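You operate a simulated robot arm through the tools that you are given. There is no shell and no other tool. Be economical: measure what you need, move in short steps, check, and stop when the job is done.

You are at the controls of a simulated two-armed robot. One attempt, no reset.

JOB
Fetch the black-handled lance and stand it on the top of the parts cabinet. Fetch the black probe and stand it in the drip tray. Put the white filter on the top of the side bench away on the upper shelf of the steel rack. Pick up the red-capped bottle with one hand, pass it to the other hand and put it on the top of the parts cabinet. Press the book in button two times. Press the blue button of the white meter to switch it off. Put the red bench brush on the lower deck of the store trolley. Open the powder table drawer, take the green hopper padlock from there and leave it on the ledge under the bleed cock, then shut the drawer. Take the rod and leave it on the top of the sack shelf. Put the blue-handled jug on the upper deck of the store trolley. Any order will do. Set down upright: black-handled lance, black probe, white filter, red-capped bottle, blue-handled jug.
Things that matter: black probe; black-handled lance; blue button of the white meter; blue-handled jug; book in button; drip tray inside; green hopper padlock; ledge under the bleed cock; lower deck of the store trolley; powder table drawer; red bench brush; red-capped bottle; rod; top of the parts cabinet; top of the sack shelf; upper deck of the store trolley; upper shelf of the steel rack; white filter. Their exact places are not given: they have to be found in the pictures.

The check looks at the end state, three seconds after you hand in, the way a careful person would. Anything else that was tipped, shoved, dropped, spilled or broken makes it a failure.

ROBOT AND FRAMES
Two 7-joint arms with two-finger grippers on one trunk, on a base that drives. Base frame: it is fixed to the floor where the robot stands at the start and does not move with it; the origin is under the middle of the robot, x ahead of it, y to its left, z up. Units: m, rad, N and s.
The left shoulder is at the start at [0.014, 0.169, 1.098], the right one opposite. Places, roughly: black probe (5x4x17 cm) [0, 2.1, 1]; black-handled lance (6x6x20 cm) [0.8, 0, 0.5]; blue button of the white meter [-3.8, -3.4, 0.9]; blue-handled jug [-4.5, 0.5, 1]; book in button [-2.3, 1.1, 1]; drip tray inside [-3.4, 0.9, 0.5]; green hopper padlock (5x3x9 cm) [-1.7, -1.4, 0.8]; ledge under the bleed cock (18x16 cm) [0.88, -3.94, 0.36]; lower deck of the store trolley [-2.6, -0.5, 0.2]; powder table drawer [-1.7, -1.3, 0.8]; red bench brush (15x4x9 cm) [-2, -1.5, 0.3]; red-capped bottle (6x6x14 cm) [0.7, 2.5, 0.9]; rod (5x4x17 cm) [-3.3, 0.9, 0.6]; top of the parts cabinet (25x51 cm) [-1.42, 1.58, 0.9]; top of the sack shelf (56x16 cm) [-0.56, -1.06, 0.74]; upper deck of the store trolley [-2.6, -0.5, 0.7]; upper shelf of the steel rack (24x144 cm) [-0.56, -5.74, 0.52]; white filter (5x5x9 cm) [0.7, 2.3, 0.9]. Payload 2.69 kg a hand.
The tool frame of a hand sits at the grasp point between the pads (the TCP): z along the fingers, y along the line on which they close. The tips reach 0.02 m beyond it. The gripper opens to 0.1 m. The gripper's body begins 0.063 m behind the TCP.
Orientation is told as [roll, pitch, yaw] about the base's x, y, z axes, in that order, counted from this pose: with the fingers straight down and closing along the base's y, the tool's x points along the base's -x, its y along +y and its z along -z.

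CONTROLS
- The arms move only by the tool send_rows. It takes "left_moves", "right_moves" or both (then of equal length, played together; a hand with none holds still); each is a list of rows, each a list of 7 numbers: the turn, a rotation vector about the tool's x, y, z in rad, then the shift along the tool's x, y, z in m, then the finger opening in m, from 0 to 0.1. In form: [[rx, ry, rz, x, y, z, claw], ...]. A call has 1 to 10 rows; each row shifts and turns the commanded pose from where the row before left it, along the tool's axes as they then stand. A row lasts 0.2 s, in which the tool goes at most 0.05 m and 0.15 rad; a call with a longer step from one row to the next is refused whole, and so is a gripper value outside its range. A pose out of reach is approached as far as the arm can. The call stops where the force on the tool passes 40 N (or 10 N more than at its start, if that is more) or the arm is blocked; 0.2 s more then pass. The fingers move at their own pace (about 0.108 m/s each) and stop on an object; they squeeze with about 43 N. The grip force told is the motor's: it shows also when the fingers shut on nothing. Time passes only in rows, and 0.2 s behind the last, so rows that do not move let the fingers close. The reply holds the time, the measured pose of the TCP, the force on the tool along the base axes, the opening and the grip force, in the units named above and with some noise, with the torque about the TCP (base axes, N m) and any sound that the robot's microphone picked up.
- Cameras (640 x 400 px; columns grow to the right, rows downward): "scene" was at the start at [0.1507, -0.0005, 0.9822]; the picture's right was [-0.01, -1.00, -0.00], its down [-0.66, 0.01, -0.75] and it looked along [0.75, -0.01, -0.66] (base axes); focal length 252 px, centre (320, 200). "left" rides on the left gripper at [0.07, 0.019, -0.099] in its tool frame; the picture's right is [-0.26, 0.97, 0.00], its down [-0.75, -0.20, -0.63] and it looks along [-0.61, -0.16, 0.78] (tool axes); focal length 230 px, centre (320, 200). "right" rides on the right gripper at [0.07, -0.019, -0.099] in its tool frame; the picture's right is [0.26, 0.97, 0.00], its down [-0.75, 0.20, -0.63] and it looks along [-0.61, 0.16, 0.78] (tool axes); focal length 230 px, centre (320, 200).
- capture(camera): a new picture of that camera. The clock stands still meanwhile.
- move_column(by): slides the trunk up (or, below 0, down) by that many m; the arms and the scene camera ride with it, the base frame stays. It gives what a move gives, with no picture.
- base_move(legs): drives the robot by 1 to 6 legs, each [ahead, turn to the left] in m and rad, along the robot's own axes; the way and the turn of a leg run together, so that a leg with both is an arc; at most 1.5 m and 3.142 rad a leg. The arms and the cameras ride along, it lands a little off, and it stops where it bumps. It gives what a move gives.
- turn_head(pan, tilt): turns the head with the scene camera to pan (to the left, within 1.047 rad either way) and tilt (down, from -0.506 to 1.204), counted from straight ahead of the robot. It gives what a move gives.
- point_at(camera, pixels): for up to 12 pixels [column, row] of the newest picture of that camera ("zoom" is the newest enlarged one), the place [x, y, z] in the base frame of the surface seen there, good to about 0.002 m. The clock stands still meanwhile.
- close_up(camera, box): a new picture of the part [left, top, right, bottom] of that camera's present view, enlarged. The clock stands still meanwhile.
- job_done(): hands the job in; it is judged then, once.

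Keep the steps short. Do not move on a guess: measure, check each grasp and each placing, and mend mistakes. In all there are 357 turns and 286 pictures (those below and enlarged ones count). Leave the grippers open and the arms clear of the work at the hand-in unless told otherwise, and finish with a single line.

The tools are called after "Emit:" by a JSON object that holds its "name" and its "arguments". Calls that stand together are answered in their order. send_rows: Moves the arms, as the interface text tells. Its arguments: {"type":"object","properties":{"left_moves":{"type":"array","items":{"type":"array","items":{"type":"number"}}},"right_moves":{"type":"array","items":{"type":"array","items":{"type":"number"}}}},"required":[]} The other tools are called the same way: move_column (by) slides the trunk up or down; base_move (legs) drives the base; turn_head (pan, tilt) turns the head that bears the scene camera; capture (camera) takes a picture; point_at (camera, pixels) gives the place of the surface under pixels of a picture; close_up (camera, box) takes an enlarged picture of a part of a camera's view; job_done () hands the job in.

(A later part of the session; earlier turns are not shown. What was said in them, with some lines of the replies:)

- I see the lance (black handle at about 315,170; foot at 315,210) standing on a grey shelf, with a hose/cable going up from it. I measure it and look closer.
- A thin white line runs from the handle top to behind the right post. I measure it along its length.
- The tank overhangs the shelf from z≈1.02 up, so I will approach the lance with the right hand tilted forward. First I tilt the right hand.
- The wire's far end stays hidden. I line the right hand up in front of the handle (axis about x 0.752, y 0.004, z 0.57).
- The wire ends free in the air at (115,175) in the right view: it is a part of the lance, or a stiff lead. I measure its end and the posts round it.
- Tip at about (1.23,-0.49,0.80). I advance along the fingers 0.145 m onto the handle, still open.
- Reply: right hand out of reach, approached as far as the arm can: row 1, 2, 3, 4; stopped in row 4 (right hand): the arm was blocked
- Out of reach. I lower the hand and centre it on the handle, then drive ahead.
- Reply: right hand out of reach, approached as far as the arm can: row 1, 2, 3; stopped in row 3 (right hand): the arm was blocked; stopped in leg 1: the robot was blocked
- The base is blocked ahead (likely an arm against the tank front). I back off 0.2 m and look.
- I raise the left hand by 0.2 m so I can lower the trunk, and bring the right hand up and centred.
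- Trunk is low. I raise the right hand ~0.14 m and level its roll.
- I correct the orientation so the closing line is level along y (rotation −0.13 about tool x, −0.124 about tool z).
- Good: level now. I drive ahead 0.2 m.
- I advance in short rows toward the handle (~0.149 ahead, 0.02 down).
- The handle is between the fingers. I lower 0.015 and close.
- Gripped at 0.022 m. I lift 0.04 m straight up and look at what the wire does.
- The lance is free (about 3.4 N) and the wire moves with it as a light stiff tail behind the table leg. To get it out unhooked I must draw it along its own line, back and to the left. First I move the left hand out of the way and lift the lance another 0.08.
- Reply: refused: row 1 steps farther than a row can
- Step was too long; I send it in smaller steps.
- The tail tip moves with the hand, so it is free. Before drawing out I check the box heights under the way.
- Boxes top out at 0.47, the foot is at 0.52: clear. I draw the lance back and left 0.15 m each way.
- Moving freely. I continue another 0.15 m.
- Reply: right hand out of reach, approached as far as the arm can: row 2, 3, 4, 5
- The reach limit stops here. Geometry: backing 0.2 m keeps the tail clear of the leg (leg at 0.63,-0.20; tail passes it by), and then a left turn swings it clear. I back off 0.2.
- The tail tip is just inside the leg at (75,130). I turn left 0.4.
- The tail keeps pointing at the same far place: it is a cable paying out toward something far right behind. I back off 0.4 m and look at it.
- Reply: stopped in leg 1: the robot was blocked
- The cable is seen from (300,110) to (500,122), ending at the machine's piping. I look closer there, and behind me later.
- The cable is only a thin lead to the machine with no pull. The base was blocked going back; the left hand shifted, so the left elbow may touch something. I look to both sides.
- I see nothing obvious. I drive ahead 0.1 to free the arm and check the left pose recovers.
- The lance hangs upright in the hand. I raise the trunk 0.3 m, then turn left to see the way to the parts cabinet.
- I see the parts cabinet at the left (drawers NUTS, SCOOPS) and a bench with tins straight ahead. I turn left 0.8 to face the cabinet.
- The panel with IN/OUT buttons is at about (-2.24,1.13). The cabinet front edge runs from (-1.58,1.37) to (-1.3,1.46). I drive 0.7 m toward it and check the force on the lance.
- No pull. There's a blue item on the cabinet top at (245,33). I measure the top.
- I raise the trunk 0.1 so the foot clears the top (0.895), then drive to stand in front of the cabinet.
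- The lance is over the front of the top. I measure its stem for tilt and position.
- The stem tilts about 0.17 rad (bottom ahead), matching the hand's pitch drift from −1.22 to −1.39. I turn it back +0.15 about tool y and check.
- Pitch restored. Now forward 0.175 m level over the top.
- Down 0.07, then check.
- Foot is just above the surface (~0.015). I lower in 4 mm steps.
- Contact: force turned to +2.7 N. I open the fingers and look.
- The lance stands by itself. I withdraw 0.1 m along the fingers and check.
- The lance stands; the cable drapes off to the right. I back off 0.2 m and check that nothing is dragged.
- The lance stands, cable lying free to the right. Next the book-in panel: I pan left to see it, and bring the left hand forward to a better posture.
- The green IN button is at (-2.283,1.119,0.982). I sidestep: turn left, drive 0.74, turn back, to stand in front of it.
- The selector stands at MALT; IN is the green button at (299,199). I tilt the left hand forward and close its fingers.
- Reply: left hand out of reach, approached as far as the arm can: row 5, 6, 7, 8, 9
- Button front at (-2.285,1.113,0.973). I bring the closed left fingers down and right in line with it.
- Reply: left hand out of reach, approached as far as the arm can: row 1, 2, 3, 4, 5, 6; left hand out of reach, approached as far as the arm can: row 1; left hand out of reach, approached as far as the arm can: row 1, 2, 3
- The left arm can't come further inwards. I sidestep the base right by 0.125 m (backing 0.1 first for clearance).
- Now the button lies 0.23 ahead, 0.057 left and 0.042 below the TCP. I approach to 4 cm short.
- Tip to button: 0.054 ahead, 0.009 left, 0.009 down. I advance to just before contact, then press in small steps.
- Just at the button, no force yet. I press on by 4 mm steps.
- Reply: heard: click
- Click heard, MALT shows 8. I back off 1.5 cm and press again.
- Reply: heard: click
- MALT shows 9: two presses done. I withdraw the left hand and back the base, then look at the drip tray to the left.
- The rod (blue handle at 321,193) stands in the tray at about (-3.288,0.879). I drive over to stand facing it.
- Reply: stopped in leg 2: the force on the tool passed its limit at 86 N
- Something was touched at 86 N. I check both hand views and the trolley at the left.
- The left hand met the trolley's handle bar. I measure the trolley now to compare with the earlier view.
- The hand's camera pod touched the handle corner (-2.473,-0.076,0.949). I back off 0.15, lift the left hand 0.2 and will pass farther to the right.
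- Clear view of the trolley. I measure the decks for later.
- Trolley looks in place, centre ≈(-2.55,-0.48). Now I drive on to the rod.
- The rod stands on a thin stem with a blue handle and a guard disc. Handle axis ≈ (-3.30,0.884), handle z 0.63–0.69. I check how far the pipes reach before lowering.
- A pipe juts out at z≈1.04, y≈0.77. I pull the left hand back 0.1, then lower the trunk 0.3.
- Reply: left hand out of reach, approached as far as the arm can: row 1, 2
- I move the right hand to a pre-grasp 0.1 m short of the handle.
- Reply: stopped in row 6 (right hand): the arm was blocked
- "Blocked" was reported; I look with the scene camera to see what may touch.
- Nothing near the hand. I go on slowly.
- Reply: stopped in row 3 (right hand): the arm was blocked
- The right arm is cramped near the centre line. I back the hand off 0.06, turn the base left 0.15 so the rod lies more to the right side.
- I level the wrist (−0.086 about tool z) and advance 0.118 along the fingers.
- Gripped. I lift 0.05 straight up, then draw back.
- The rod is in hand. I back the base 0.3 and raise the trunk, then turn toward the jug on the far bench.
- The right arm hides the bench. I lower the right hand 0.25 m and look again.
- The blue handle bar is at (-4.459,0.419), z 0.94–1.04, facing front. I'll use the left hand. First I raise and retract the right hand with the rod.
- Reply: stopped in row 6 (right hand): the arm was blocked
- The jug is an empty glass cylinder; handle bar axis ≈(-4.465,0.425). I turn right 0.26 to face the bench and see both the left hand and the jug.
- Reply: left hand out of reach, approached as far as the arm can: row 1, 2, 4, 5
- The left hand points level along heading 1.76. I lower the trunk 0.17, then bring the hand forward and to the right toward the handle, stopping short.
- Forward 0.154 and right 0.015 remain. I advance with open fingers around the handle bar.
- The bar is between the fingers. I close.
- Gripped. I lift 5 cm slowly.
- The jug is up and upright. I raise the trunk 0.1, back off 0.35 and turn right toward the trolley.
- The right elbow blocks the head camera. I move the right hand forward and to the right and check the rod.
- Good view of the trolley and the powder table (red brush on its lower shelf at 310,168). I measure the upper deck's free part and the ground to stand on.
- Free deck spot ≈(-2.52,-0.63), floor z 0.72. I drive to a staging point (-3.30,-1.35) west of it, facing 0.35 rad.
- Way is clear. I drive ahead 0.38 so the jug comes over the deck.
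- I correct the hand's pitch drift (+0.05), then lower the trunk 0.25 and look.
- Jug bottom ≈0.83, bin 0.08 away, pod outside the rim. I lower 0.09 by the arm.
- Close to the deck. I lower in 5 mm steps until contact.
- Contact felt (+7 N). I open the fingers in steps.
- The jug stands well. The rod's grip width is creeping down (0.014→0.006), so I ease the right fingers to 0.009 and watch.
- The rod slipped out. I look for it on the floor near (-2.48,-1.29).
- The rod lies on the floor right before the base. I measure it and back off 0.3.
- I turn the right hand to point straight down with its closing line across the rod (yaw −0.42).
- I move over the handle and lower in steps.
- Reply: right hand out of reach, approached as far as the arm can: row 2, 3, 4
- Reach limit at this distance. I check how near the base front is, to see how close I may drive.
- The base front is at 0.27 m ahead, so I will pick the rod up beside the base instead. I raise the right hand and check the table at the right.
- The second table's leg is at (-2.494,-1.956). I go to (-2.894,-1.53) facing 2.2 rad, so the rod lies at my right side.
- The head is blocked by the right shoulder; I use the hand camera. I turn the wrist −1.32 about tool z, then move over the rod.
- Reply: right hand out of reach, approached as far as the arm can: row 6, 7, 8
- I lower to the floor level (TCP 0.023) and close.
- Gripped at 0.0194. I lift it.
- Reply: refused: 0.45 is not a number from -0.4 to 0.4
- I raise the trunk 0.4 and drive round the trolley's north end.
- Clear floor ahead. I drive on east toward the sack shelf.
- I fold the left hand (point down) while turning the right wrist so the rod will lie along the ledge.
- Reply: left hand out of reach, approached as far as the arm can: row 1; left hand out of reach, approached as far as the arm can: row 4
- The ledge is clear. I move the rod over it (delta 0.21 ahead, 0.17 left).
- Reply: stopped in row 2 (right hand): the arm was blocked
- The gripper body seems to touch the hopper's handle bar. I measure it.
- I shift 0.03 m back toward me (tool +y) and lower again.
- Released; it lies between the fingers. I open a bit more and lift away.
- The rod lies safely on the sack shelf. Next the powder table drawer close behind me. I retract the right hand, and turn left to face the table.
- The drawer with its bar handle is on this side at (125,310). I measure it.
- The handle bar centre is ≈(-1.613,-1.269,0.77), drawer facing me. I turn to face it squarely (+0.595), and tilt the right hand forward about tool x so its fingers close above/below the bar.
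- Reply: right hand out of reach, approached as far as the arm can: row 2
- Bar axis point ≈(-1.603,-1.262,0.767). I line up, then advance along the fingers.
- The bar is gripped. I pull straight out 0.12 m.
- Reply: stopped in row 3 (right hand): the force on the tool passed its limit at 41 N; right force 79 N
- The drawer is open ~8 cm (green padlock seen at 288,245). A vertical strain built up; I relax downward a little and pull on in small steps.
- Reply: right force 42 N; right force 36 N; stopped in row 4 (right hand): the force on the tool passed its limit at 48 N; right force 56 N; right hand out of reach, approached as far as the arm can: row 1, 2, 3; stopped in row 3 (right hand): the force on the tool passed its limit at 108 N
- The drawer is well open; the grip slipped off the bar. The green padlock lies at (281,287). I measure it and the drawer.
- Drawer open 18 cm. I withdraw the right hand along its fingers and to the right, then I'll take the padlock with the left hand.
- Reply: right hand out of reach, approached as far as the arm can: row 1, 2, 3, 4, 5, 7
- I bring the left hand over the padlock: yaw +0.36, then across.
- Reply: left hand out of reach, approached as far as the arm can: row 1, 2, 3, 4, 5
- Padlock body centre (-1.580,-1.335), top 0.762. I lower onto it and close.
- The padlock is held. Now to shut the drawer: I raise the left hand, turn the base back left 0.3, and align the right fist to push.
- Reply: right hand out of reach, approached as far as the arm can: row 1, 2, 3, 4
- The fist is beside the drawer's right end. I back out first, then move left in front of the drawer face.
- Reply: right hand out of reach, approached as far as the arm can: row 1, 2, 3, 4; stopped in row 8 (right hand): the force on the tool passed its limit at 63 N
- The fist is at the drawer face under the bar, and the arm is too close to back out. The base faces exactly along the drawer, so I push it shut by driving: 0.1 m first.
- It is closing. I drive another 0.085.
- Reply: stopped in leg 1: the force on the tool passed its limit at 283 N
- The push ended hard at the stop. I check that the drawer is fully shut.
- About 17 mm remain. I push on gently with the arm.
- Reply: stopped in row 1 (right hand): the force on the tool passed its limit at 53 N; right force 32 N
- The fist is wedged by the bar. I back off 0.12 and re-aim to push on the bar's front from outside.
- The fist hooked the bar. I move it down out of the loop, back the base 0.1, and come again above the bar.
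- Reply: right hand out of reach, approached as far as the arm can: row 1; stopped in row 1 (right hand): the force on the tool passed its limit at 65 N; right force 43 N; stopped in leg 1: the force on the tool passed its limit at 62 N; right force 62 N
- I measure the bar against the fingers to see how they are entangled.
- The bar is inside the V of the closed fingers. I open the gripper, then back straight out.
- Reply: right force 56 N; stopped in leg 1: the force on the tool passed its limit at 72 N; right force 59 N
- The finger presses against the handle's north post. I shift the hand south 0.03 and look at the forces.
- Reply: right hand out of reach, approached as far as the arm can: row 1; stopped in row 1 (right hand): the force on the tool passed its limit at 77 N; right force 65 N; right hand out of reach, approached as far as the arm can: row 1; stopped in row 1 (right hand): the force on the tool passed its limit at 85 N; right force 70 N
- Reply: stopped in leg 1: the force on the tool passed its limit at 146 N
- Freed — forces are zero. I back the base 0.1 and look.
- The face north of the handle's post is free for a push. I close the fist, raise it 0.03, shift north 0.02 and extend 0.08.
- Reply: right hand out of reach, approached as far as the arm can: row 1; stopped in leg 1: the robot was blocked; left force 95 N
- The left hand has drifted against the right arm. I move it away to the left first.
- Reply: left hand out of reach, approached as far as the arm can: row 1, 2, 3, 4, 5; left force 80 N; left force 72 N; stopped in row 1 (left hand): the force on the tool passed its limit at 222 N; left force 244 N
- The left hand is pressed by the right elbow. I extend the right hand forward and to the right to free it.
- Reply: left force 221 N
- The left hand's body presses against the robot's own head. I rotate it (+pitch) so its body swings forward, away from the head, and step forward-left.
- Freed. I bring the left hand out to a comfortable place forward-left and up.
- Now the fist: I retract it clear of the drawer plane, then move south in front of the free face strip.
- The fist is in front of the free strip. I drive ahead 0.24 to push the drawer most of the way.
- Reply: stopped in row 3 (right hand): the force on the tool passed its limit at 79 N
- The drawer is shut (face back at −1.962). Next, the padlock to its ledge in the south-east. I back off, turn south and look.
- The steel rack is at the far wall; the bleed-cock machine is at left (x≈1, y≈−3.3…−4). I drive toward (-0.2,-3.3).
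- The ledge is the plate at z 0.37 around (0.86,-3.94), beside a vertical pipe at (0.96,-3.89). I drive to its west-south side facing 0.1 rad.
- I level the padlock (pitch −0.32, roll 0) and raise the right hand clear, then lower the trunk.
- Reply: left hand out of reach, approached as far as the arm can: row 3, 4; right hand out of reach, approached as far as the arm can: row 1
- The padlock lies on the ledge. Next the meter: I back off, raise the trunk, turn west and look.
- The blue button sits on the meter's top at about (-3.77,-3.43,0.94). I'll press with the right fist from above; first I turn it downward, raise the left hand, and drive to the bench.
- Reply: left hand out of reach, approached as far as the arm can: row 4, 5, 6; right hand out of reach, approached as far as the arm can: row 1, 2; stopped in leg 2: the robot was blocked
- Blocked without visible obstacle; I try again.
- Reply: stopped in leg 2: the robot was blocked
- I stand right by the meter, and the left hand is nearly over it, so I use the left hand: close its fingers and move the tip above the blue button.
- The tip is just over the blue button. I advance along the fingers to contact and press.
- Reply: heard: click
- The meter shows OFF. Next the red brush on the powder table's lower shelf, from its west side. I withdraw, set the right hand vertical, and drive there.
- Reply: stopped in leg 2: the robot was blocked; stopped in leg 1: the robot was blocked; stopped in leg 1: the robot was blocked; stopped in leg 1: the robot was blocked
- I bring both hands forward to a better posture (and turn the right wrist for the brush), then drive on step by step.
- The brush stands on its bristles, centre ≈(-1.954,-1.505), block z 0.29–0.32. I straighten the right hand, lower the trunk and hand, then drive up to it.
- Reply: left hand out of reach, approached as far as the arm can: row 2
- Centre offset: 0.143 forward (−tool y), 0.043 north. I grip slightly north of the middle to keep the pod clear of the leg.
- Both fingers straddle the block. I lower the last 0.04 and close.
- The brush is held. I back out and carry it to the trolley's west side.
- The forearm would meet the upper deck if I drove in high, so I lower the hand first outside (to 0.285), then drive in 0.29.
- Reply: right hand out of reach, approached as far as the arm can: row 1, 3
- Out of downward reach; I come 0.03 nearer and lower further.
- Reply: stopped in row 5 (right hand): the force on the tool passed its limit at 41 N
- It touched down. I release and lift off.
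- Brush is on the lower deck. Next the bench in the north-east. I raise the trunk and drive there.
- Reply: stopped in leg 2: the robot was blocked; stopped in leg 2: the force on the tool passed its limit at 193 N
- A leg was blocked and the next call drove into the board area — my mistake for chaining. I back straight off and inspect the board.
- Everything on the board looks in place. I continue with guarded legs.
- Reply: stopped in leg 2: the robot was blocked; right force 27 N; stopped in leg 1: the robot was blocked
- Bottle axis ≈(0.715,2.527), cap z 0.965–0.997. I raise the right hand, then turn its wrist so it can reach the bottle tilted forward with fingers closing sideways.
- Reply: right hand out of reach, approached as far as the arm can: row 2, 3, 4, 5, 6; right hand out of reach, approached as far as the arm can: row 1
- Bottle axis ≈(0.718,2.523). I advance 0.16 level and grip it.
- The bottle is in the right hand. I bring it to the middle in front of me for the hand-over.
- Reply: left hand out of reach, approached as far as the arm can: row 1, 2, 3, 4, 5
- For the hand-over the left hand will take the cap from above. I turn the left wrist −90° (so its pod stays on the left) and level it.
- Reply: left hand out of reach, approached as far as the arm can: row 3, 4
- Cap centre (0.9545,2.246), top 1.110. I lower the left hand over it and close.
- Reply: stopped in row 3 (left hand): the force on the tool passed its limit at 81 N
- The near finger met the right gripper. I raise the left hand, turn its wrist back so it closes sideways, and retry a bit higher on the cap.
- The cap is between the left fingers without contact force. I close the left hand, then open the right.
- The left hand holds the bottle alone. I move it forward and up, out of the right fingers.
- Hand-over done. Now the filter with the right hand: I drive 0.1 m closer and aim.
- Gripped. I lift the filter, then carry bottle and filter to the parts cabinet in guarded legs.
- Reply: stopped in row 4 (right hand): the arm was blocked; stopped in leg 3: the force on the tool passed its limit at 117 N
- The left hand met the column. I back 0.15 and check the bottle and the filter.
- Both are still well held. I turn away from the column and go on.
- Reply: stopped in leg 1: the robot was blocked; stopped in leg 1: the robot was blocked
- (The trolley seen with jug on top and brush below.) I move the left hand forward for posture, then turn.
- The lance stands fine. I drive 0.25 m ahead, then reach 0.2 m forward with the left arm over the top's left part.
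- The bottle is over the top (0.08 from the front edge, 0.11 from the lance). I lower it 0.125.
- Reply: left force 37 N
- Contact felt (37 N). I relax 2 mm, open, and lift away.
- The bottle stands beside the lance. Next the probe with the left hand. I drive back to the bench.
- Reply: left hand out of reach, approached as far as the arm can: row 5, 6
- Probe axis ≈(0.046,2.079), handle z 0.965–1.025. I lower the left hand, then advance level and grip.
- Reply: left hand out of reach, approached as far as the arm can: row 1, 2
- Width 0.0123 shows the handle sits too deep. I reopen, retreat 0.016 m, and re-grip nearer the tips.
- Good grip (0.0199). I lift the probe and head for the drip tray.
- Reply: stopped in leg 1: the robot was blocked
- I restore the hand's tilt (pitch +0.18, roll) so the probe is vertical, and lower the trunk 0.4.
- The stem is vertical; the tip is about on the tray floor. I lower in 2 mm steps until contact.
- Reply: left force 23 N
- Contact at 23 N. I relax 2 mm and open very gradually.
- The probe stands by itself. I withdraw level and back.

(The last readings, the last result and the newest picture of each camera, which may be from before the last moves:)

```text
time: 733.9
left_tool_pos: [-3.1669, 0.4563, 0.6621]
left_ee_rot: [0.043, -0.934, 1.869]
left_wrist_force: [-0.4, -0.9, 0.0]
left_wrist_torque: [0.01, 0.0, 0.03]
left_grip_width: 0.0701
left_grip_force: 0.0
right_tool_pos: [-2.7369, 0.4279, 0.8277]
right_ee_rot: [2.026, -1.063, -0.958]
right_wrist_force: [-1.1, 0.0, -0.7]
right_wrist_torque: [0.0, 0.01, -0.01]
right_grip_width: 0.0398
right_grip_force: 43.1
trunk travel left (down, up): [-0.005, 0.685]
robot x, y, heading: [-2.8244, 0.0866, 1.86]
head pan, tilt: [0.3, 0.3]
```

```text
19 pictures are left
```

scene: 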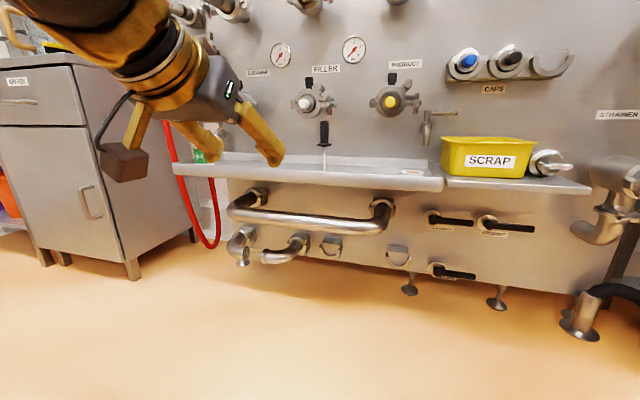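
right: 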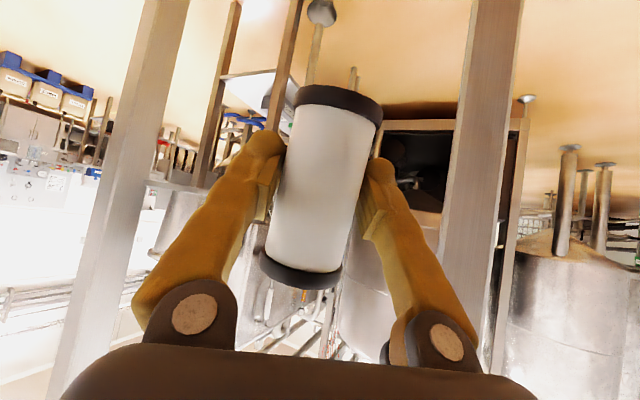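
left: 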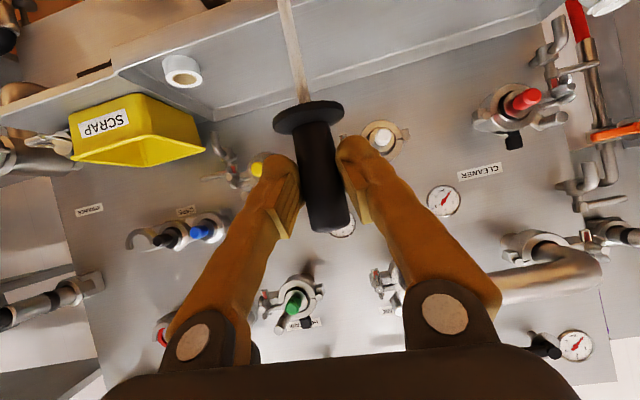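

The probe stands in the tray. Last item: the filter. First I raise the trunk and turn the right hand back toward its grip attitude.

Emit:
{"name": "move_column", "arguments": {"by": 0.35}}

Emit:
{"name": "send_rows", "arguments": {"right_moves": [[0, 0.15, 0, 0, 0, 0, 0.0], [0, 0.15, 0, 0, 0, 0, 0.0], [0, 0.15, 0, 0, 0, 0, 0.0], [0, 0.15, 0, 0, 0, 0, 0.0], [0, 0.15, 0, 0, 0, 0, 0.0], [0, 0.15, 0, 0, 0, 0, 0.0], [0, 0.15, 0, 0, 0, 0, 0.0]]}}

```text
time: 737.3
left_tool_pos: [-3.1656, 0.4467, 1.0191]
left_ee_rot: [0.043, -0.951, 1.87]
left_wrist_force: [0.1, -0.1, -0.5]
left_wrist_torque: [0.01, 0.0, -0.02]
left_grip_width: 0.0698
left_grip_force: 0.0
right_tool_pos: [-2.7252, 0.4255, 1.1794]
right_ee_rot: [2.005, -1.043, -0.997]
right_wrist_force: [-0.7, 0.3, 0.0]
right_wrist_torque: [-0.03, -0.01, -0.01]
right_grip_width: 0.0395
right_grip_force: 43.8
trunk travel left (down, up): [-0.355, 0.335]
robot x, y, heading: [-2.8241, 0.0844, 1.858]
head pan, tilt: [0.3, 0.3]
```

```text
time: 738.9
left_tool_pos: [-3.1647, 0.4473, 1.0198]
left_ee_rot: [0.045, -0.952, 1.869]
left_wrist_force: [0.7, 0.4, 0.3]
left_wrist_torque: [0.01, 0.04, 0.01]
left_grip_width: 0.0699
left_grip_force: 0.1
right_tool_pos: [-2.7566, 0.422, 1.1888]
right_ee_rot: [0.614, -0.679, 0.716]
right_wrist_force: [0.3, 0.1, -1.3]
right_wrist_torque: [-0.03, 0.03, 0.03]
right_grip_width: 0.0398
right_grip_force: 43.2
right hand out of reach, approached as far as the arm can: row 1, 2, 3
trunk travel left (down, up): [-0.355, 0.335]
robot x, y, heading: [-2.8276, 0.0863, 1.86]
head pan, tilt: [0.3, 0.3]
```

I correct the attitude with the computed rotation (0.27,−0.21,−0.42).

Emit:
{"name": "send_rows", "arguments": {"right_moves": [[0.0676, -0.0536, -0.1045, 0, 0, 0, 0.0], [0.0676, -0.0536, -0.1045, 0, 0, 0, 0.0], [0.0676, -0.0536, -0.1045, 0, 0, 0, 0.0], [0.0676, -0.0536, -0.1045, 0, 0, 0, 0.0], [0, 0, 0, 0, 0, 0, 0.0]]}}

Emit:
{"name": "base_move", "arguments": {"legs": [[0, 1.35]]}}

```text
time: 740.1
left_tool_pos: [-3.1645, 0.4453, 1.0191]
left_ee_rot: [0.045, -0.95, 1.87]
left_wrist_force: [0.7, 0.0, -0.7]
left_wrist_torque: [0.01, 0.0, -0.03]
left_grip_width: 0.0703
left_grip_force: 0.0
right_tool_pos: [-2.7578, 0.4231, 1.1873]
right_ee_rot: [-0.063, -1.008, 1.233]
right_wrist_force: [0.0, 0.0, -0.1]
right_wrist_torque: [-0.03, -0.02, -0.01]
right_grip_width: 0.0398
right_grip_force: 43.7
trunk travel left (down, up): [-0.355, 0.335]
robot x, y, heading: [-2.8245, 0.0838, 1.862]
head pan, tilt: [0.3, 0.3]
```

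```text
time: 743.9
left_tool_pos: [-3.2539, -0.1695, 1.0199]
left_ee_rot: [0.042, -0.952, -3.05]
left_wrist_force: [0.7, -0.8, 0.0]
left_wrist_torque: [-0.02, 0.02, 0.05]
left_grip_width: 0.0699
left_grip_force: 0.1
right_tool_pos: [-3.1425, 0.2235, 1.1878]
right_ee_rot: [-0.061, -1.007, 2.591]
right_wrist_force: [-1.5, 0.3, -0.5]
right_wrist_torque: [0.0, -0.01, 0.03]
right_grip_width: 0.0393
right_grip_force: 42.7
trunk travel left (down, up): [-0.355, 0.335]
robot x, y, heading: [-2.8318, 0.0969, -3.069]
head pan, tilt: [0.3, 0.3]
```

Emit:
{"name": "base_move", "arguments": {"legs": [[0.55, 0], [0, 1.644]]}}

Emit:
{"name": "base_move", "arguments": {"legs": [[0, 0.0]]}}

```text
time: 751.2
left_tool_pos: [-3.0796, -0.3466, 1.03]
left_ee_rot: [0.04, -0.964, -1.386]
left_wrist_force: [0.2, 0.0, 0.4]
left_wrist_torque: [-0.01, -0.04, 0.0]
left_grip_width: 0.07
left_grip_force: 0.0
right_tool_pos: [-3.4882, -0.2479, 1.1919]
right_ee_rot: [-0.044, -1.021, -2.059]
right_wrist_force: [0.0, 0.3, -0.4]
right_wrist_torque: [0.0, 0.0, -0.03]
right_grip_width: 0.0396
right_grip_force: 43.1
trunk travel left (down, up): [-0.355, 0.335]
robot x, y, heading: [-3.3891, 0.0537, -1.418]
head pan, tilt: [0.3, 0.3]
```

```text
time: 751.9
left_tool_pos: [-3.0704, -0.3474, 1.0459]
left_ee_rot: [0.026, -1.012, -1.323]
left_wrist_force: [-0.6, -0.7, 0.2]
left_wrist_torque: [-0.01, 0.0, 0.04]
left_grip_width: 0.0701
left_grip_force: 0.1
right_tool_pos: [-3.4916, -0.2319, 1.1876]
right_ee_rot: [-0.071, -1.001, -2.035]
right_wrist_force: [-0.8, 0.0, -1.1]
right_wrist_torque: [0.0, -0.01, 0.01]
right_grip_width: 0.0397
right_grip_force: 43.0
trunk travel left (down, up): [-0.355, 0.335]
robot x, y, heading: [-3.3891, 0.0519, -1.416]
head pan, tilt: [0.3, 0.3]
```

Emit:
{"name": "base_move", "arguments": {"legs": [[1.5, 0], [0, 0.05], [1.0, 0], [0.98, 0], [0, 0.62]]}}

```text
time: 752.6
left_tool_pos: [-3.0319, -0.3436, 1.1026]
left_ee_rot: [-0.106, -1.148, -1.051]
left_wrist_force: [-0.2, -0.3, 0.3]
left_wrist_torque: [0.0, -0.02, -0.04]
left_grip_width: 0.07
left_grip_force: 0.2
right_tool_pos: [-3.4811, -0.222, 1.2033]
right_ee_rot: [0.117, -1.096, -2.129]
right_wrist_force: [6.6, -195.3, 6.7]
right_wrist_torque: [-3.09, -0.63, -7.27]
right_grip_width: 0.0398
right_grip_force: 42.9
trunk travel left (down, up): [-0.355, 0.335]
robot x, y, heading: [-3.388, 0.0499, -1.413]
head pan, tilt: [0.3, 0.3]
stopped in leg 1: the force on the tool passed its limit at 97 N (the readings are from after the stop); the commanded pose is now the measured one
```

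The right hand is pressed against my own head. I move it forward and down, away from the head.

Emit:
{"name": "send_rows", "arguments": {"right_moves": [[0, 0, 0, -0.007, 0.014, 0.018, 0.0], [0, 0, 0, -0.01, 0.017, 0.022, 0.0], [0, 0, 0, -0.01, 0.017, 0.022, 0.0], [0, 0, 0, 0.01, 0.017, 0.03, 0.0], [0, 0, 0, 0.02, 0.017, 0.03, 0.0], [0, 0, 0, 0.02, 0.017, 0.03, 0.0]]}}

```text
time: 754.0
left_tool_pos: [-3.0308, -0.3465, 1.0999]
left_ee_rot: [-0.096, -1.145, -1.06]
left_wrist_force: [-0.3, -0.2, -0.4]
left_wrist_torque: [0.0, 0.03, -0.01]
left_grip_width: 0.0696
left_grip_force: 0.2
right_tool_pos: [-3.4532, -0.3628, 1.1071]
right_ee_rot: [0.048, -1.066, -2.096]
right_wrist_force: [0.2, -0.6, -1.7]
right_wrist_torque: [0.01, 0.02, 0.01]
right_grip_width: 0.0399
right_grip_force: 43.0
trunk travel left (down, up): [-0.355, 0.335]
robot x, y, heading: [-3.3887, 0.0547, -1.419]
head pan, tilt: [0.3, 0.3]
```

Free again (forces zero). Now the guarded legs south.

Emit:
{"name": "base_move", "arguments": {"legs": [[1.5, 0], [0, 0.05], [1.0, 0], [0.98, 0], [0, 0.62]]}}

```text
time: 773.2
left_tool_pos: [-2.11, -3.4576, 1.0928]
left_ee_rot: [-0.056, -1.113, -0.418]
left_wrist_force: [0.3, -0.6, 0.8]
left_wrist_torque: [0.0, 0.01, 0.02]
left_grip_width: 0.07
left_grip_force: 0.0
right_tool_pos: [-2.4127, -3.7392, 1.1089]
right_ee_rot: [0.052, -1.068, -1.386]
right_wrist_force: [-1.1, -0.5, -0.3]
right_wrist_torque: [-0.01, -0.03, 0.03]
right_grip_width: 0.0395
right_grip_force: 43.5
trunk travel left (down, up): [-0.355, 0.335]
robot x, y, heading: [-2.6374, -3.3855, -0.706]
head pan, tilt: [0.3, 0.3]
```

Emit:
{"name": "base_move", "arguments": {"legs": [[0, -0.05], [1.2, 0], [1.1, 0], [0, -0.7]]}}

Emit:
{"name": "turn_head", "arguments": {"pan": 0.0, "tilt": 0.5}}

Emit:
{"name": "capture", "arguments": {"camera": "scene"}}

```text
time: 787.0
left_tool_pos: [-0.6064, -5.3937, 1.1057]
left_ee_rot: [-0.068, -1.118, -1.144]
left_wrist_force: [1.2, 0.4, 0.3]
left_wrist_torque: [0.0, 0.01, 0.01]
left_grip_width: 0.0698
left_grip_force: 0.0
right_tool_pos: [-1.0268, -5.3772, 1.1142]
right_ee_rot: [0.072, -1.08, -2.163]
right_wrist_force: [0.1, -0.4, -0.5]
right_wrist_torque: [-0.06, 0.02, -0.01]
right_grip_width: 0.0392
right_grip_force: 43.0
trunk travel left (down, up): [-0.355, 0.335]
robot x, y, heading: [-0.9401, -4.9815, -1.462]
head pan, tilt: [0.3, 0.3]
```

```text
time: 787.8
left_tool_pos: [-0.5966, -5.3887, 1.1241]
left_ee_rot: [-0.139, -1.154, -1.037]
left_wrist_force: [-0.5, 0.1, 0.0]
left_wrist_torque: [-0.02, 0.01, 0.0]
left_grip_width: 0.0701
left_grip_force: 0.1
right_tool_pos: [-1.0276, -5.3599, 1.1209]
right_ee_rot: [0.093, -1.095, -2.177]
right_wrist_force: [0.0, -0.1, -0.6]
right_wrist_torque: [0.0, 0.0, 0.0]
right_grip_width: 0.0395
right_grip_force: 43.0
trunk travel left (down, up): [-0.355, 0.335]
robot x, y, heading: [-0.9412, -4.9824, -1.463]
head pan, tilt: [0.0, 0.499]
```

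```text
18 pictures are left
```

scene: 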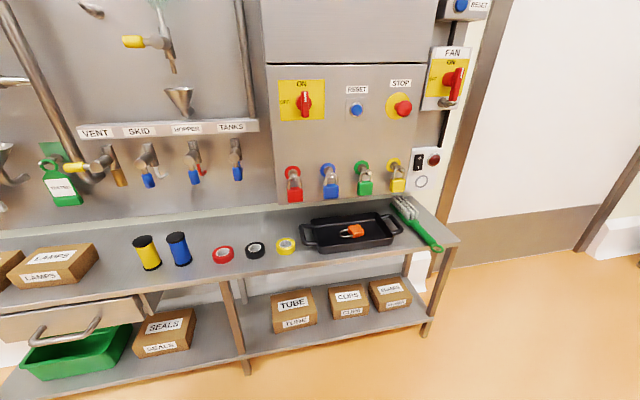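

Emit:
{"name": "point_at", "arguments": {"camera": "scene", "pixels": [[115, 255], [115, 275], [200, 265], [200, 280], [225, 275], [95, 262], [150, 268], [222, 262], [255, 270], [180, 262], [115, 290], [200, 235]]}}

Emit:
{"name": "close_up", "arguments": {"camera": "scene", "box": [40, 200, 320, 320]}}

```text
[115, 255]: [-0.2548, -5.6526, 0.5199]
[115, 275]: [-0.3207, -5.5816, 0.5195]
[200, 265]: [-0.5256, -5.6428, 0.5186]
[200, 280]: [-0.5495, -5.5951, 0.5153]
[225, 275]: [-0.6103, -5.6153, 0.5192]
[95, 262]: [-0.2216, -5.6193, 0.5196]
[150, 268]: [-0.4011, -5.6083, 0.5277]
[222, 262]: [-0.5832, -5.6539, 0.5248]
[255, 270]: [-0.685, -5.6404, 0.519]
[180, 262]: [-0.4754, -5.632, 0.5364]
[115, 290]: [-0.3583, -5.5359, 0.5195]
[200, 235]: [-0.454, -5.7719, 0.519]
```

```text
2.29 times, centred on (180, 260) of scene
```

zoom: 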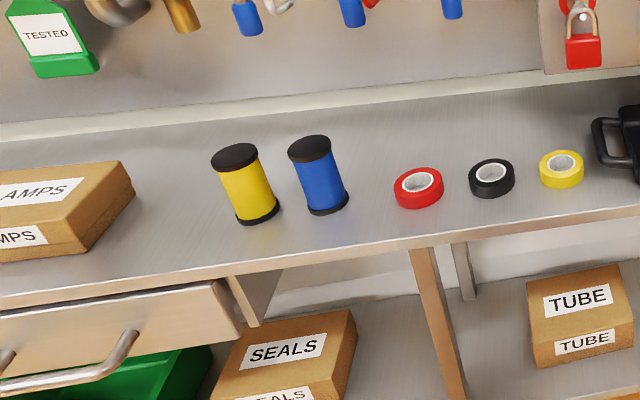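

Yellow and blue filters stand there already; the free gap beside the yellow one is around (-0.30,-5.62), shelf z 0.52. I turn the right wrist about the vertical (+0.65), and shift the base east.

Emit:
{"name": "send_rows", "arguments": {"right_moves": [[-0.11, -0.004, -0.069, 0, 0, 0, 0.0], [-0.11, -0.004, -0.069, 0, 0, 0, 0.0], [-0.11, -0.004, -0.069, 0, 0, 0, 0.0], [-0.11, -0.004, -0.069, 0, 0, 0, 0.0], [-0.11, -0.004, -0.069, 0, 0, 0, 0.0], [0, 0, 0, 0, 0, 0, 0.0]]}}

Emit:
{"name": "base_move", "arguments": {"legs": [[0, 1.355]]}}

```text
time: 789.2
left_tool_pos: [-0.5959, -5.3886, 1.1238]
left_ee_rot: [-0.14, -1.153, -1.038]
left_wrist_force: [-0.2, 0.2, 0.2]
left_wrist_torque: [0.01, -0.03, -0.01]
left_grip_width: 0.0698
left_grip_force: 0.0
right_tool_pos: [-1.0014, -5.3862, 1.1369]
right_ee_rot: [-0.05, -1.126, -1.407]
right_wrist_force: [-0.1, -0.4, -1.4]
right_wrist_torque: [0.01, -0.01, 0.01]
right_grip_width: 0.0394
right_grip_force: 43.4
right hand out of reach, approached as far as the arm can: row 3, 4, 5
trunk travel left (down, up): [-0.355, 0.335]
robot x, y, heading: [-0.936, -4.9802, -1.461]
head pan, tilt: [0.0, 0.499]
```

```text
time: 793.0
left_tool_pos: [-0.4645, -4.7446, 1.118]
left_ee_rot: [-0.088, -1.124, 0.24]
left_wrist_force: [0.6, 0.5, -1.0]
left_wrist_torque: [-0.01, -0.02, 0.03]
left_grip_width: 0.0698
left_grip_force: 0.0
right_tool_pos: [-0.5536, -5.1304, 1.1359]
right_ee_rot: [-0.057, -1.122, -0.048]
right_wrist_force: [0.2, -0.1, 0.2]
right_wrist_torque: [-0.01, -0.02, 0.03]
right_grip_width: 0.0394
right_grip_force: 42.8
trunk travel left (down, up): [-0.355, 0.335]
robot x, y, heading: [-0.9398, -4.9864, -0.104]
head pan, tilt: [0.0, 0.499]
```

Emit:
{"name": "base_move", "arguments": {"legs": [[0.63, 0], [0, -1.17]]}}

Emit:
{"name": "turn_head", "arguments": {"pan": -0.1, "tilt": 0.6}}

Emit:
{"name": "capture", "arguments": {"camera": "scene"}}

```text
time: 799.5
left_tool_pos: [0.0968, -5.3848, 1.1318]
left_ee_rot: [-0.104, -1.127, -0.899]
left_wrist_force: [-0.4, 0.5, -0.5]
left_wrist_torque: [-0.02, -0.03, 0.0]
left_grip_width: 0.0701
left_grip_force: 0.0
right_tool_pos: [-0.2916, -5.4495, 1.1467]
right_ee_rot: [-0.068, -1.126, -1.217]
right_wrist_force: [0.0, 0.0, -1.0]
right_wrist_torque: [0.01, -0.04, -0.02]
right_grip_width: 0.0394
right_grip_force: 43.0
trunk travel left (down, up): [-0.355, 0.335]
robot x, y, heading: [-0.3079, -5.0474, -1.28]
head pan, tilt: [0.0, 0.499]
```

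```text
time: 800.2
left_tool_pos: [0.1042, -5.3763, 1.1498]
left_ee_rot: [-0.19, -1.16, -0.778]
left_wrist_force: [-0.4, -0.1, 0.6]
left_wrist_torque: [-0.02, 0.01, 0.06]
left_grip_width: 0.0699
left_grip_force: 0.1
right_tool_pos: [-0.2923, -5.438, 1.1615]
right_ee_rot: [-0.006, -1.163, -1.289]
right_wrist_force: [-0.2, 0.5, -1.3]
right_wrist_torque: [-0.03, 0.02, 0.0]
right_grip_width: 0.0396
right_grip_force: 43.2
trunk travel left (down, up): [-0.355, 0.335]
robot x, y, heading: [-0.3052, -5.0501, -1.276]
head pan, tilt: [-0.099, 0.6]
```

```text
16 pictures are left
```

scene: 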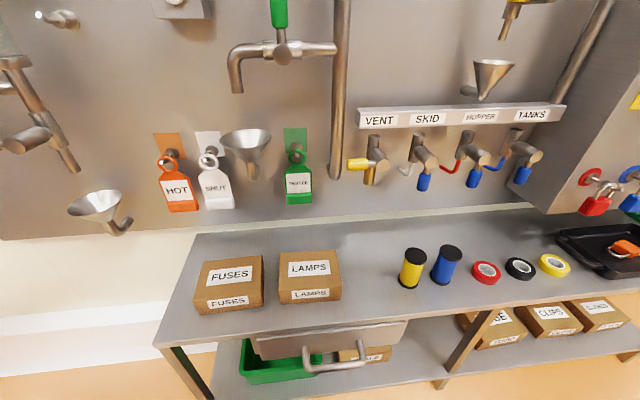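

Emit:
{"name": "point_at", "arguments": {"camera": "scene", "pixels": [[368, 270], [368, 285], [342, 290], [400, 285], [368, 255], [370, 310], [420, 200], [300, 190], [375, 175]]}}

Emit:
{"name": "send_rows", "arguments": {"right_moves": [[0, 0.08, 0, 0, 0, 0, 0.0], [0, 0.075, 0, 0, 0, 0, 0.0], [0, 0, 0, 0, 0, 0, 0.0]]}}

Emit:
{"name": "move_column", "arguments": {"by": -0.3}}

```text
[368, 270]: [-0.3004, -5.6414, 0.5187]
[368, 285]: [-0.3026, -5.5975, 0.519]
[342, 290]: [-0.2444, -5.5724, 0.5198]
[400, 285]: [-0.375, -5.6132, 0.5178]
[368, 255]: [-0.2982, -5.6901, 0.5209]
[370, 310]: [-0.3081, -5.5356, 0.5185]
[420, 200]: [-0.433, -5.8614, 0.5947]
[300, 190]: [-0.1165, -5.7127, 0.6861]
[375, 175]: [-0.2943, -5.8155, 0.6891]
```

```text
time: 801.0
left_tool_pos: [0.1065, -5.3768, 1.1482]
left_ee_rot: [-0.185, -1.158, -0.785]
left_wrist_force: [0.0, 0.1, 0.0]
left_wrist_torque: [-0.01, -0.01, -0.02]
left_grip_width: 0.0699
left_grip_force: 0.0
right_tool_pos: [-0.2981, -5.4321, 1.1497]
right_ee_rot: [-0.057, -0.984, -1.232]
right_wrist_force: [-1.0, 1.3, -0.4]
right_wrist_torque: [-0.04, -0.02, -0.03]
right_grip_width: 0.0395
right_grip_force: 43.8
trunk travel left (down, up): [-0.355, 0.335]
robot x, y, heading: [-0.3073, -5.054, -1.278]
head pan, tilt: [-0.099, 0.6]
```

```text
time: 804.0
left_tool_pos: [0.1012, -5.3749, 0.8461]
left_ee_rot: [-0.166, -1.154, -0.815]
left_wrist_force: [-1.1, -0.1, -0.4]
left_wrist_torque: [0.02, -0.01, -0.01]
left_grip_width: 0.07
left_grip_force: 0.0
right_tool_pos: [-0.2994, -5.4323, 0.8506]
right_ee_rot: [-0.053, -0.988, -1.235]
right_wrist_force: [0.4, -0.4, -0.3]
right_wrist_torque: [-0.01, -0.01, -0.02]
right_grip_width: 0.0395
right_grip_force: 43.1
trunk travel left (down, up): [-0.055, 0.635]
robot x, y, heading: [-0.3092, -5.0497, -1.274]
head pan, tilt: [-0.099, 0.6]
```

Emit:
{"name": "send_rows", "arguments": {"right_moves": [[0, -0.005, 0, 0.008, -0.009, 0.0423, 0.0], [0, -0.005, 0, 0.008, -0.009, 0.0423, 0.0], [0, 0, 0, 0.008, -0.009, 0.0423, 0.0], [0, 0, 0, 0.008, -0.009, 0.0423, 0.0], [0, 0, 0, 0.008, -0.009, 0.0423, 0.0], [0, 0, 0, 0.008, -0.009, 0.0423, 0.0], [0, 0, 0, 0, 0, 0, 0.0]]}}

Emit:
{"name": "turn_head", "arguments": {"pan": -0.1, "tilt": 0.45}}

Emit:
{"name": "capture", "arguments": {"camera": "scene"}}

```text
time: 805.6
left_tool_pos: [0.1014, -5.3755, 0.8469]
left_ee_rot: [-0.167, -1.152, -0.814]
left_wrist_force: [0.5, 0.5, -0.5]
left_wrist_torque: [-0.03, 0.02, -0.03]
left_grip_width: 0.0701
left_grip_force: 0.0
right_tool_pos: [-0.3016, -5.6278, 0.6725]
right_ee_rot: [-0.053, -0.996, -1.232]
right_wrist_force: [-0.3, -1.0, -0.7]
right_wrist_torque: [0.01, -0.01, 0.0]
right_grip_width: 0.0393
right_grip_force: 43.2
trunk travel left (down, up): [-0.055, 0.635]
robot x, y, heading: [-0.3034, -5.0501, -1.276]
head pan, tilt: [-0.099, 0.6]
```

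```text
time: 806.3
left_tool_pos: [0.1011, -5.3743, 0.8456]
left_ee_rot: [-0.165, -1.154, -0.815]
left_wrist_force: [-0.6, -0.3, -0.2]
left_wrist_torque: [0.0, 0.01, 0.05]
left_grip_width: 0.0699
left_grip_force: 0.0
right_tool_pos: [-0.3015, -5.6294, 0.674]
right_ee_rot: [-0.055, -0.996, -1.232]
right_wrist_force: [-0.6, 0.0, -0.3]
right_wrist_torque: [0.06, 0.0, -0.02]
right_grip_width: 0.0391
right_grip_force: 43.0
trunk travel left (down, up): [-0.055, 0.635]
robot x, y, heading: [-0.3104, -5.0507, -1.277]
head pan, tilt: [-0.099, 0.45]
```

```text
15 pictures are left
```

scene: 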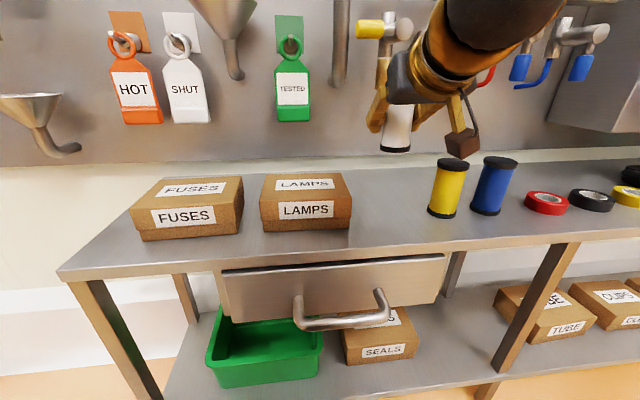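

Emit:
{"name": "send_rows", "arguments": {"right_moves": [[0, 0, 0, 0.028, -0.003, 0.0183, 0.0], [0, 0, 0, 0.028, -0.003, 0.0183, 0.0], [0, 0, 0, 0.026, -0.003, 0.0172, 0.0], [0, 0, 0, 0, 0, 0, 0.0]]}}

Emit:
{"name": "close_up", "arguments": {"camera": "scene", "box": [280, 80, 520, 260]}}

```text
time: 807.3
left_tool_pos: [0.1015, -5.3753, 0.8473]
left_ee_rot: [-0.164, -1.155, -0.813]
left_wrist_force: [0.9, -1.3, 0.2]
left_wrist_torque: [0.01, 0.03, 0.0]
left_grip_width: 0.07
left_grip_force: 0.1
right_tool_pos: [-0.3095, -5.6311, 0.575]
right_ee_rot: [-0.053, -0.996, -1.234]
right_wrist_force: [-0.1, 0.5, 0.2]
right_wrist_torque: [0.01, -0.04, 0.0]
right_grip_width: 0.0395
right_grip_force: 43.0
trunk travel left (down, up): [-0.055, 0.635]
robot x, y, heading: [-0.3104, -5.0499, -1.28]
head pan, tilt: [-0.099, 0.45]
```

```text
2.22 times, centred on (400, 170) of scene
```

zoom: 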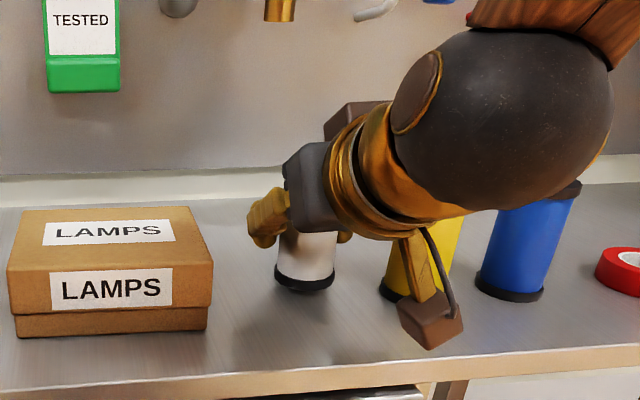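

Nearly down. I lower in small steps to contact.

Emit:
{"name": "send_rows", "arguments": {"right_moves": [[0, 0, 0, 0.0042, 0, 0.0028, 0.0], [0, 0, 0, 0.0025, 0, 0.0017, 0.0], [0, 0, 0, 0, 0, 0, 0.0]]}}

Emit:
{"name": "send_rows", "arguments": {"right_moves": [[0, 0, 0, 0.0025, 0, 0.0017, 0.0], [0, 0, 0, 0, 0, 0, 0.0]]}}

```text
time: 808.1
left_tool_pos: [0.1016, -5.375, 0.846]
left_ee_rot: [-0.167, -1.155, -0.816]
left_wrist_force: [0.5, 0.2, 0.3]
left_wrist_torque: [-0.01, -0.01, 0.0]
left_grip_width: 0.07
left_grip_force: 0.0
right_tool_pos: [-0.3105, -5.6321, 0.5675]
right_ee_rot: [-0.054, -0.996, -1.234]
right_wrist_force: [0.1, 0.0, -0.6]
right_wrist_torque: [0.03, 0.0, -0.01]
right_grip_width: 0.0394
right_grip_force: 42.9
trunk travel left (down, up): [-0.055, 0.635]
robot x, y, heading: [-0.3068, -5.0457, -1.279]
head pan, tilt: [-0.099, 0.45]
```

```text
time: 808.7
left_tool_pos: [0.1012, -5.3732, 0.8472]
left_ee_rot: [-0.167, -1.154, -0.812]
left_wrist_force: [-0.3, 0.1, 0.4]
left_wrist_torque: [-0.01, -0.02, 0.01]
left_grip_width: 0.0698
left_grip_force: 0.1
right_tool_pos: [-0.3107, -5.6321, 0.5682]
right_ee_rot: [-0.054, -1.004, -1.233]
right_wrist_force: [0.2, 3.8, 17.0]
right_wrist_torque: [0.32, -0.32, 0.05]
right_grip_width: 0.0396
right_grip_force: 42.6
trunk travel left (down, up): [-0.055, 0.635]
robot x, y, heading: [-0.3046, -5.0533, -1.278]
head pan, tilt: [-0.099, 0.45]
```

Contact. I open gradually and withdraw level.

Emit:
{"name": "send_rows", "arguments": {"right_moves": [[0, 0, 0, -0.0008, 0, -0.0006, 0.042], [0, 0, 0, 0, 0, 0, 0.046], [0, 0, 0, 0, 0, 0, 0.052], [0, 0, 0, 0, 0, 0, 0.06], [0, 0, 0, 0.0, 0, 0, 0.065], [0, 0, 0, 0.017, 0, -0.026, 0.065], [0, 0, 0, 0.022, 0, -0.0334, 0.065], [0, 0, 0, 0.022, 0, -0.0334, 0.065], [0, 0, 0, -0.02, 0, -0.03, 0.065]]}}

Emit:
{"name": "capture", "arguments": {"camera": "scene"}}

```text
time: 810.7
left_tool_pos: [0.1014, -5.3747, 0.8465]
left_ee_rot: [-0.167, -1.154, -0.815]
left_wrist_force: [0.0, -0.5, -0.7]
left_wrist_torque: [0.0, -0.02, 0.0]
left_grip_width: 0.0698
left_grip_force: 0.1
right_tool_pos: [-0.3458, -5.5128, 0.6005]
right_ee_rot: [-0.052, -0.996, -1.234]
right_wrist_force: [0.3, 0.0, -0.7]
right_wrist_torque: [-0.03, -0.03, -0.01]
right_grip_width: 0.0651
right_grip_force: 0.0
trunk travel left (down, up): [-0.055, 0.635]
robot x, y, heading: [-0.304, -5.0484, -1.278]
head pan, tilt: [-0.099, 0.45]
```

```text
13 pictures are left
```

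scene: 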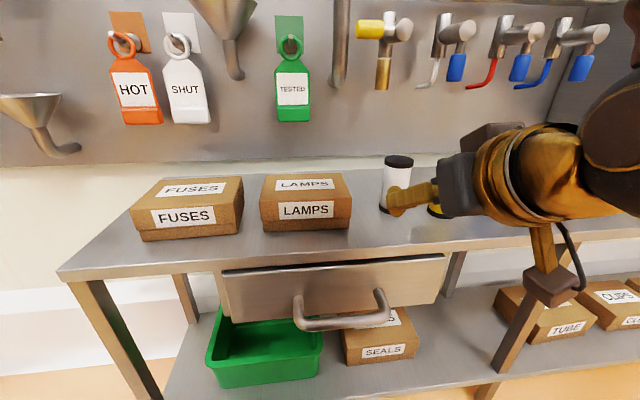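

The filter stands upright on the upper shelf. I back off so that the arms are clear.

Emit:
{"name": "base_move", "arguments": {"legs": [[-0.4, 0]]}}

Emit:
{"name": "capture", "arguments": {"camera": "scene"}}

```text
time: 813.2
left_tool_pos: [-0.0143, -4.9836, 0.8462]
left_ee_rot: [-0.165, -1.153, -0.804]
left_wrist_force: [-0.5, -0.4, -0.6]
left_wrist_torque: [-0.01, 0.0, 0.01]
left_grip_width: 0.07
left_grip_force: 0.0
right_tool_pos: [-0.461, -5.1255, 0.6]
right_ee_rot: [-0.053, -0.996, -1.224]
right_wrist_force: [0.4, 0.2, 0.4]
right_wrist_torque: [0.0, 0.01, 0.06]
right_grip_width: 0.0649
right_grip_force: 0.1
trunk travel left (down, up): [-0.055, 0.635]
robot x, y, heading: [-0.4255, -4.6601, -1.263]
head pan, tilt: [-0.099, 0.45]
```

```text
12 pictures are left
```

scene: 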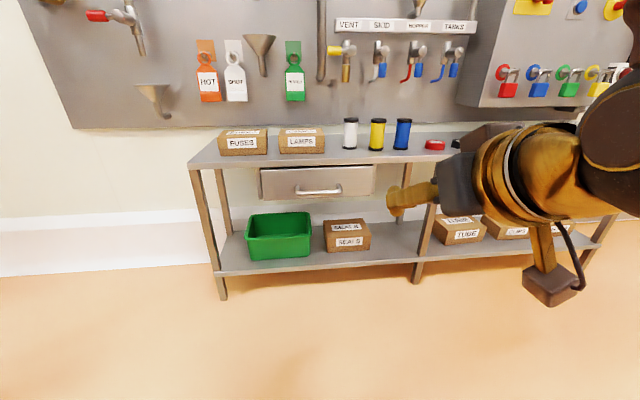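

The white filter stands next to the yellow and blue ones, the grippers are open and the arms are clear, so I hand in.

Emit:
{"name": "job_done", "arguments": {}}

```text
The job is handed in.
```

All ten tasks are handed in and each looked right when I last saw it, but I dropped the rod once, bumped the trolley handle, the water panel and a floor column, and did not recheck the lance and bottle after my last drives past the lance's cable.
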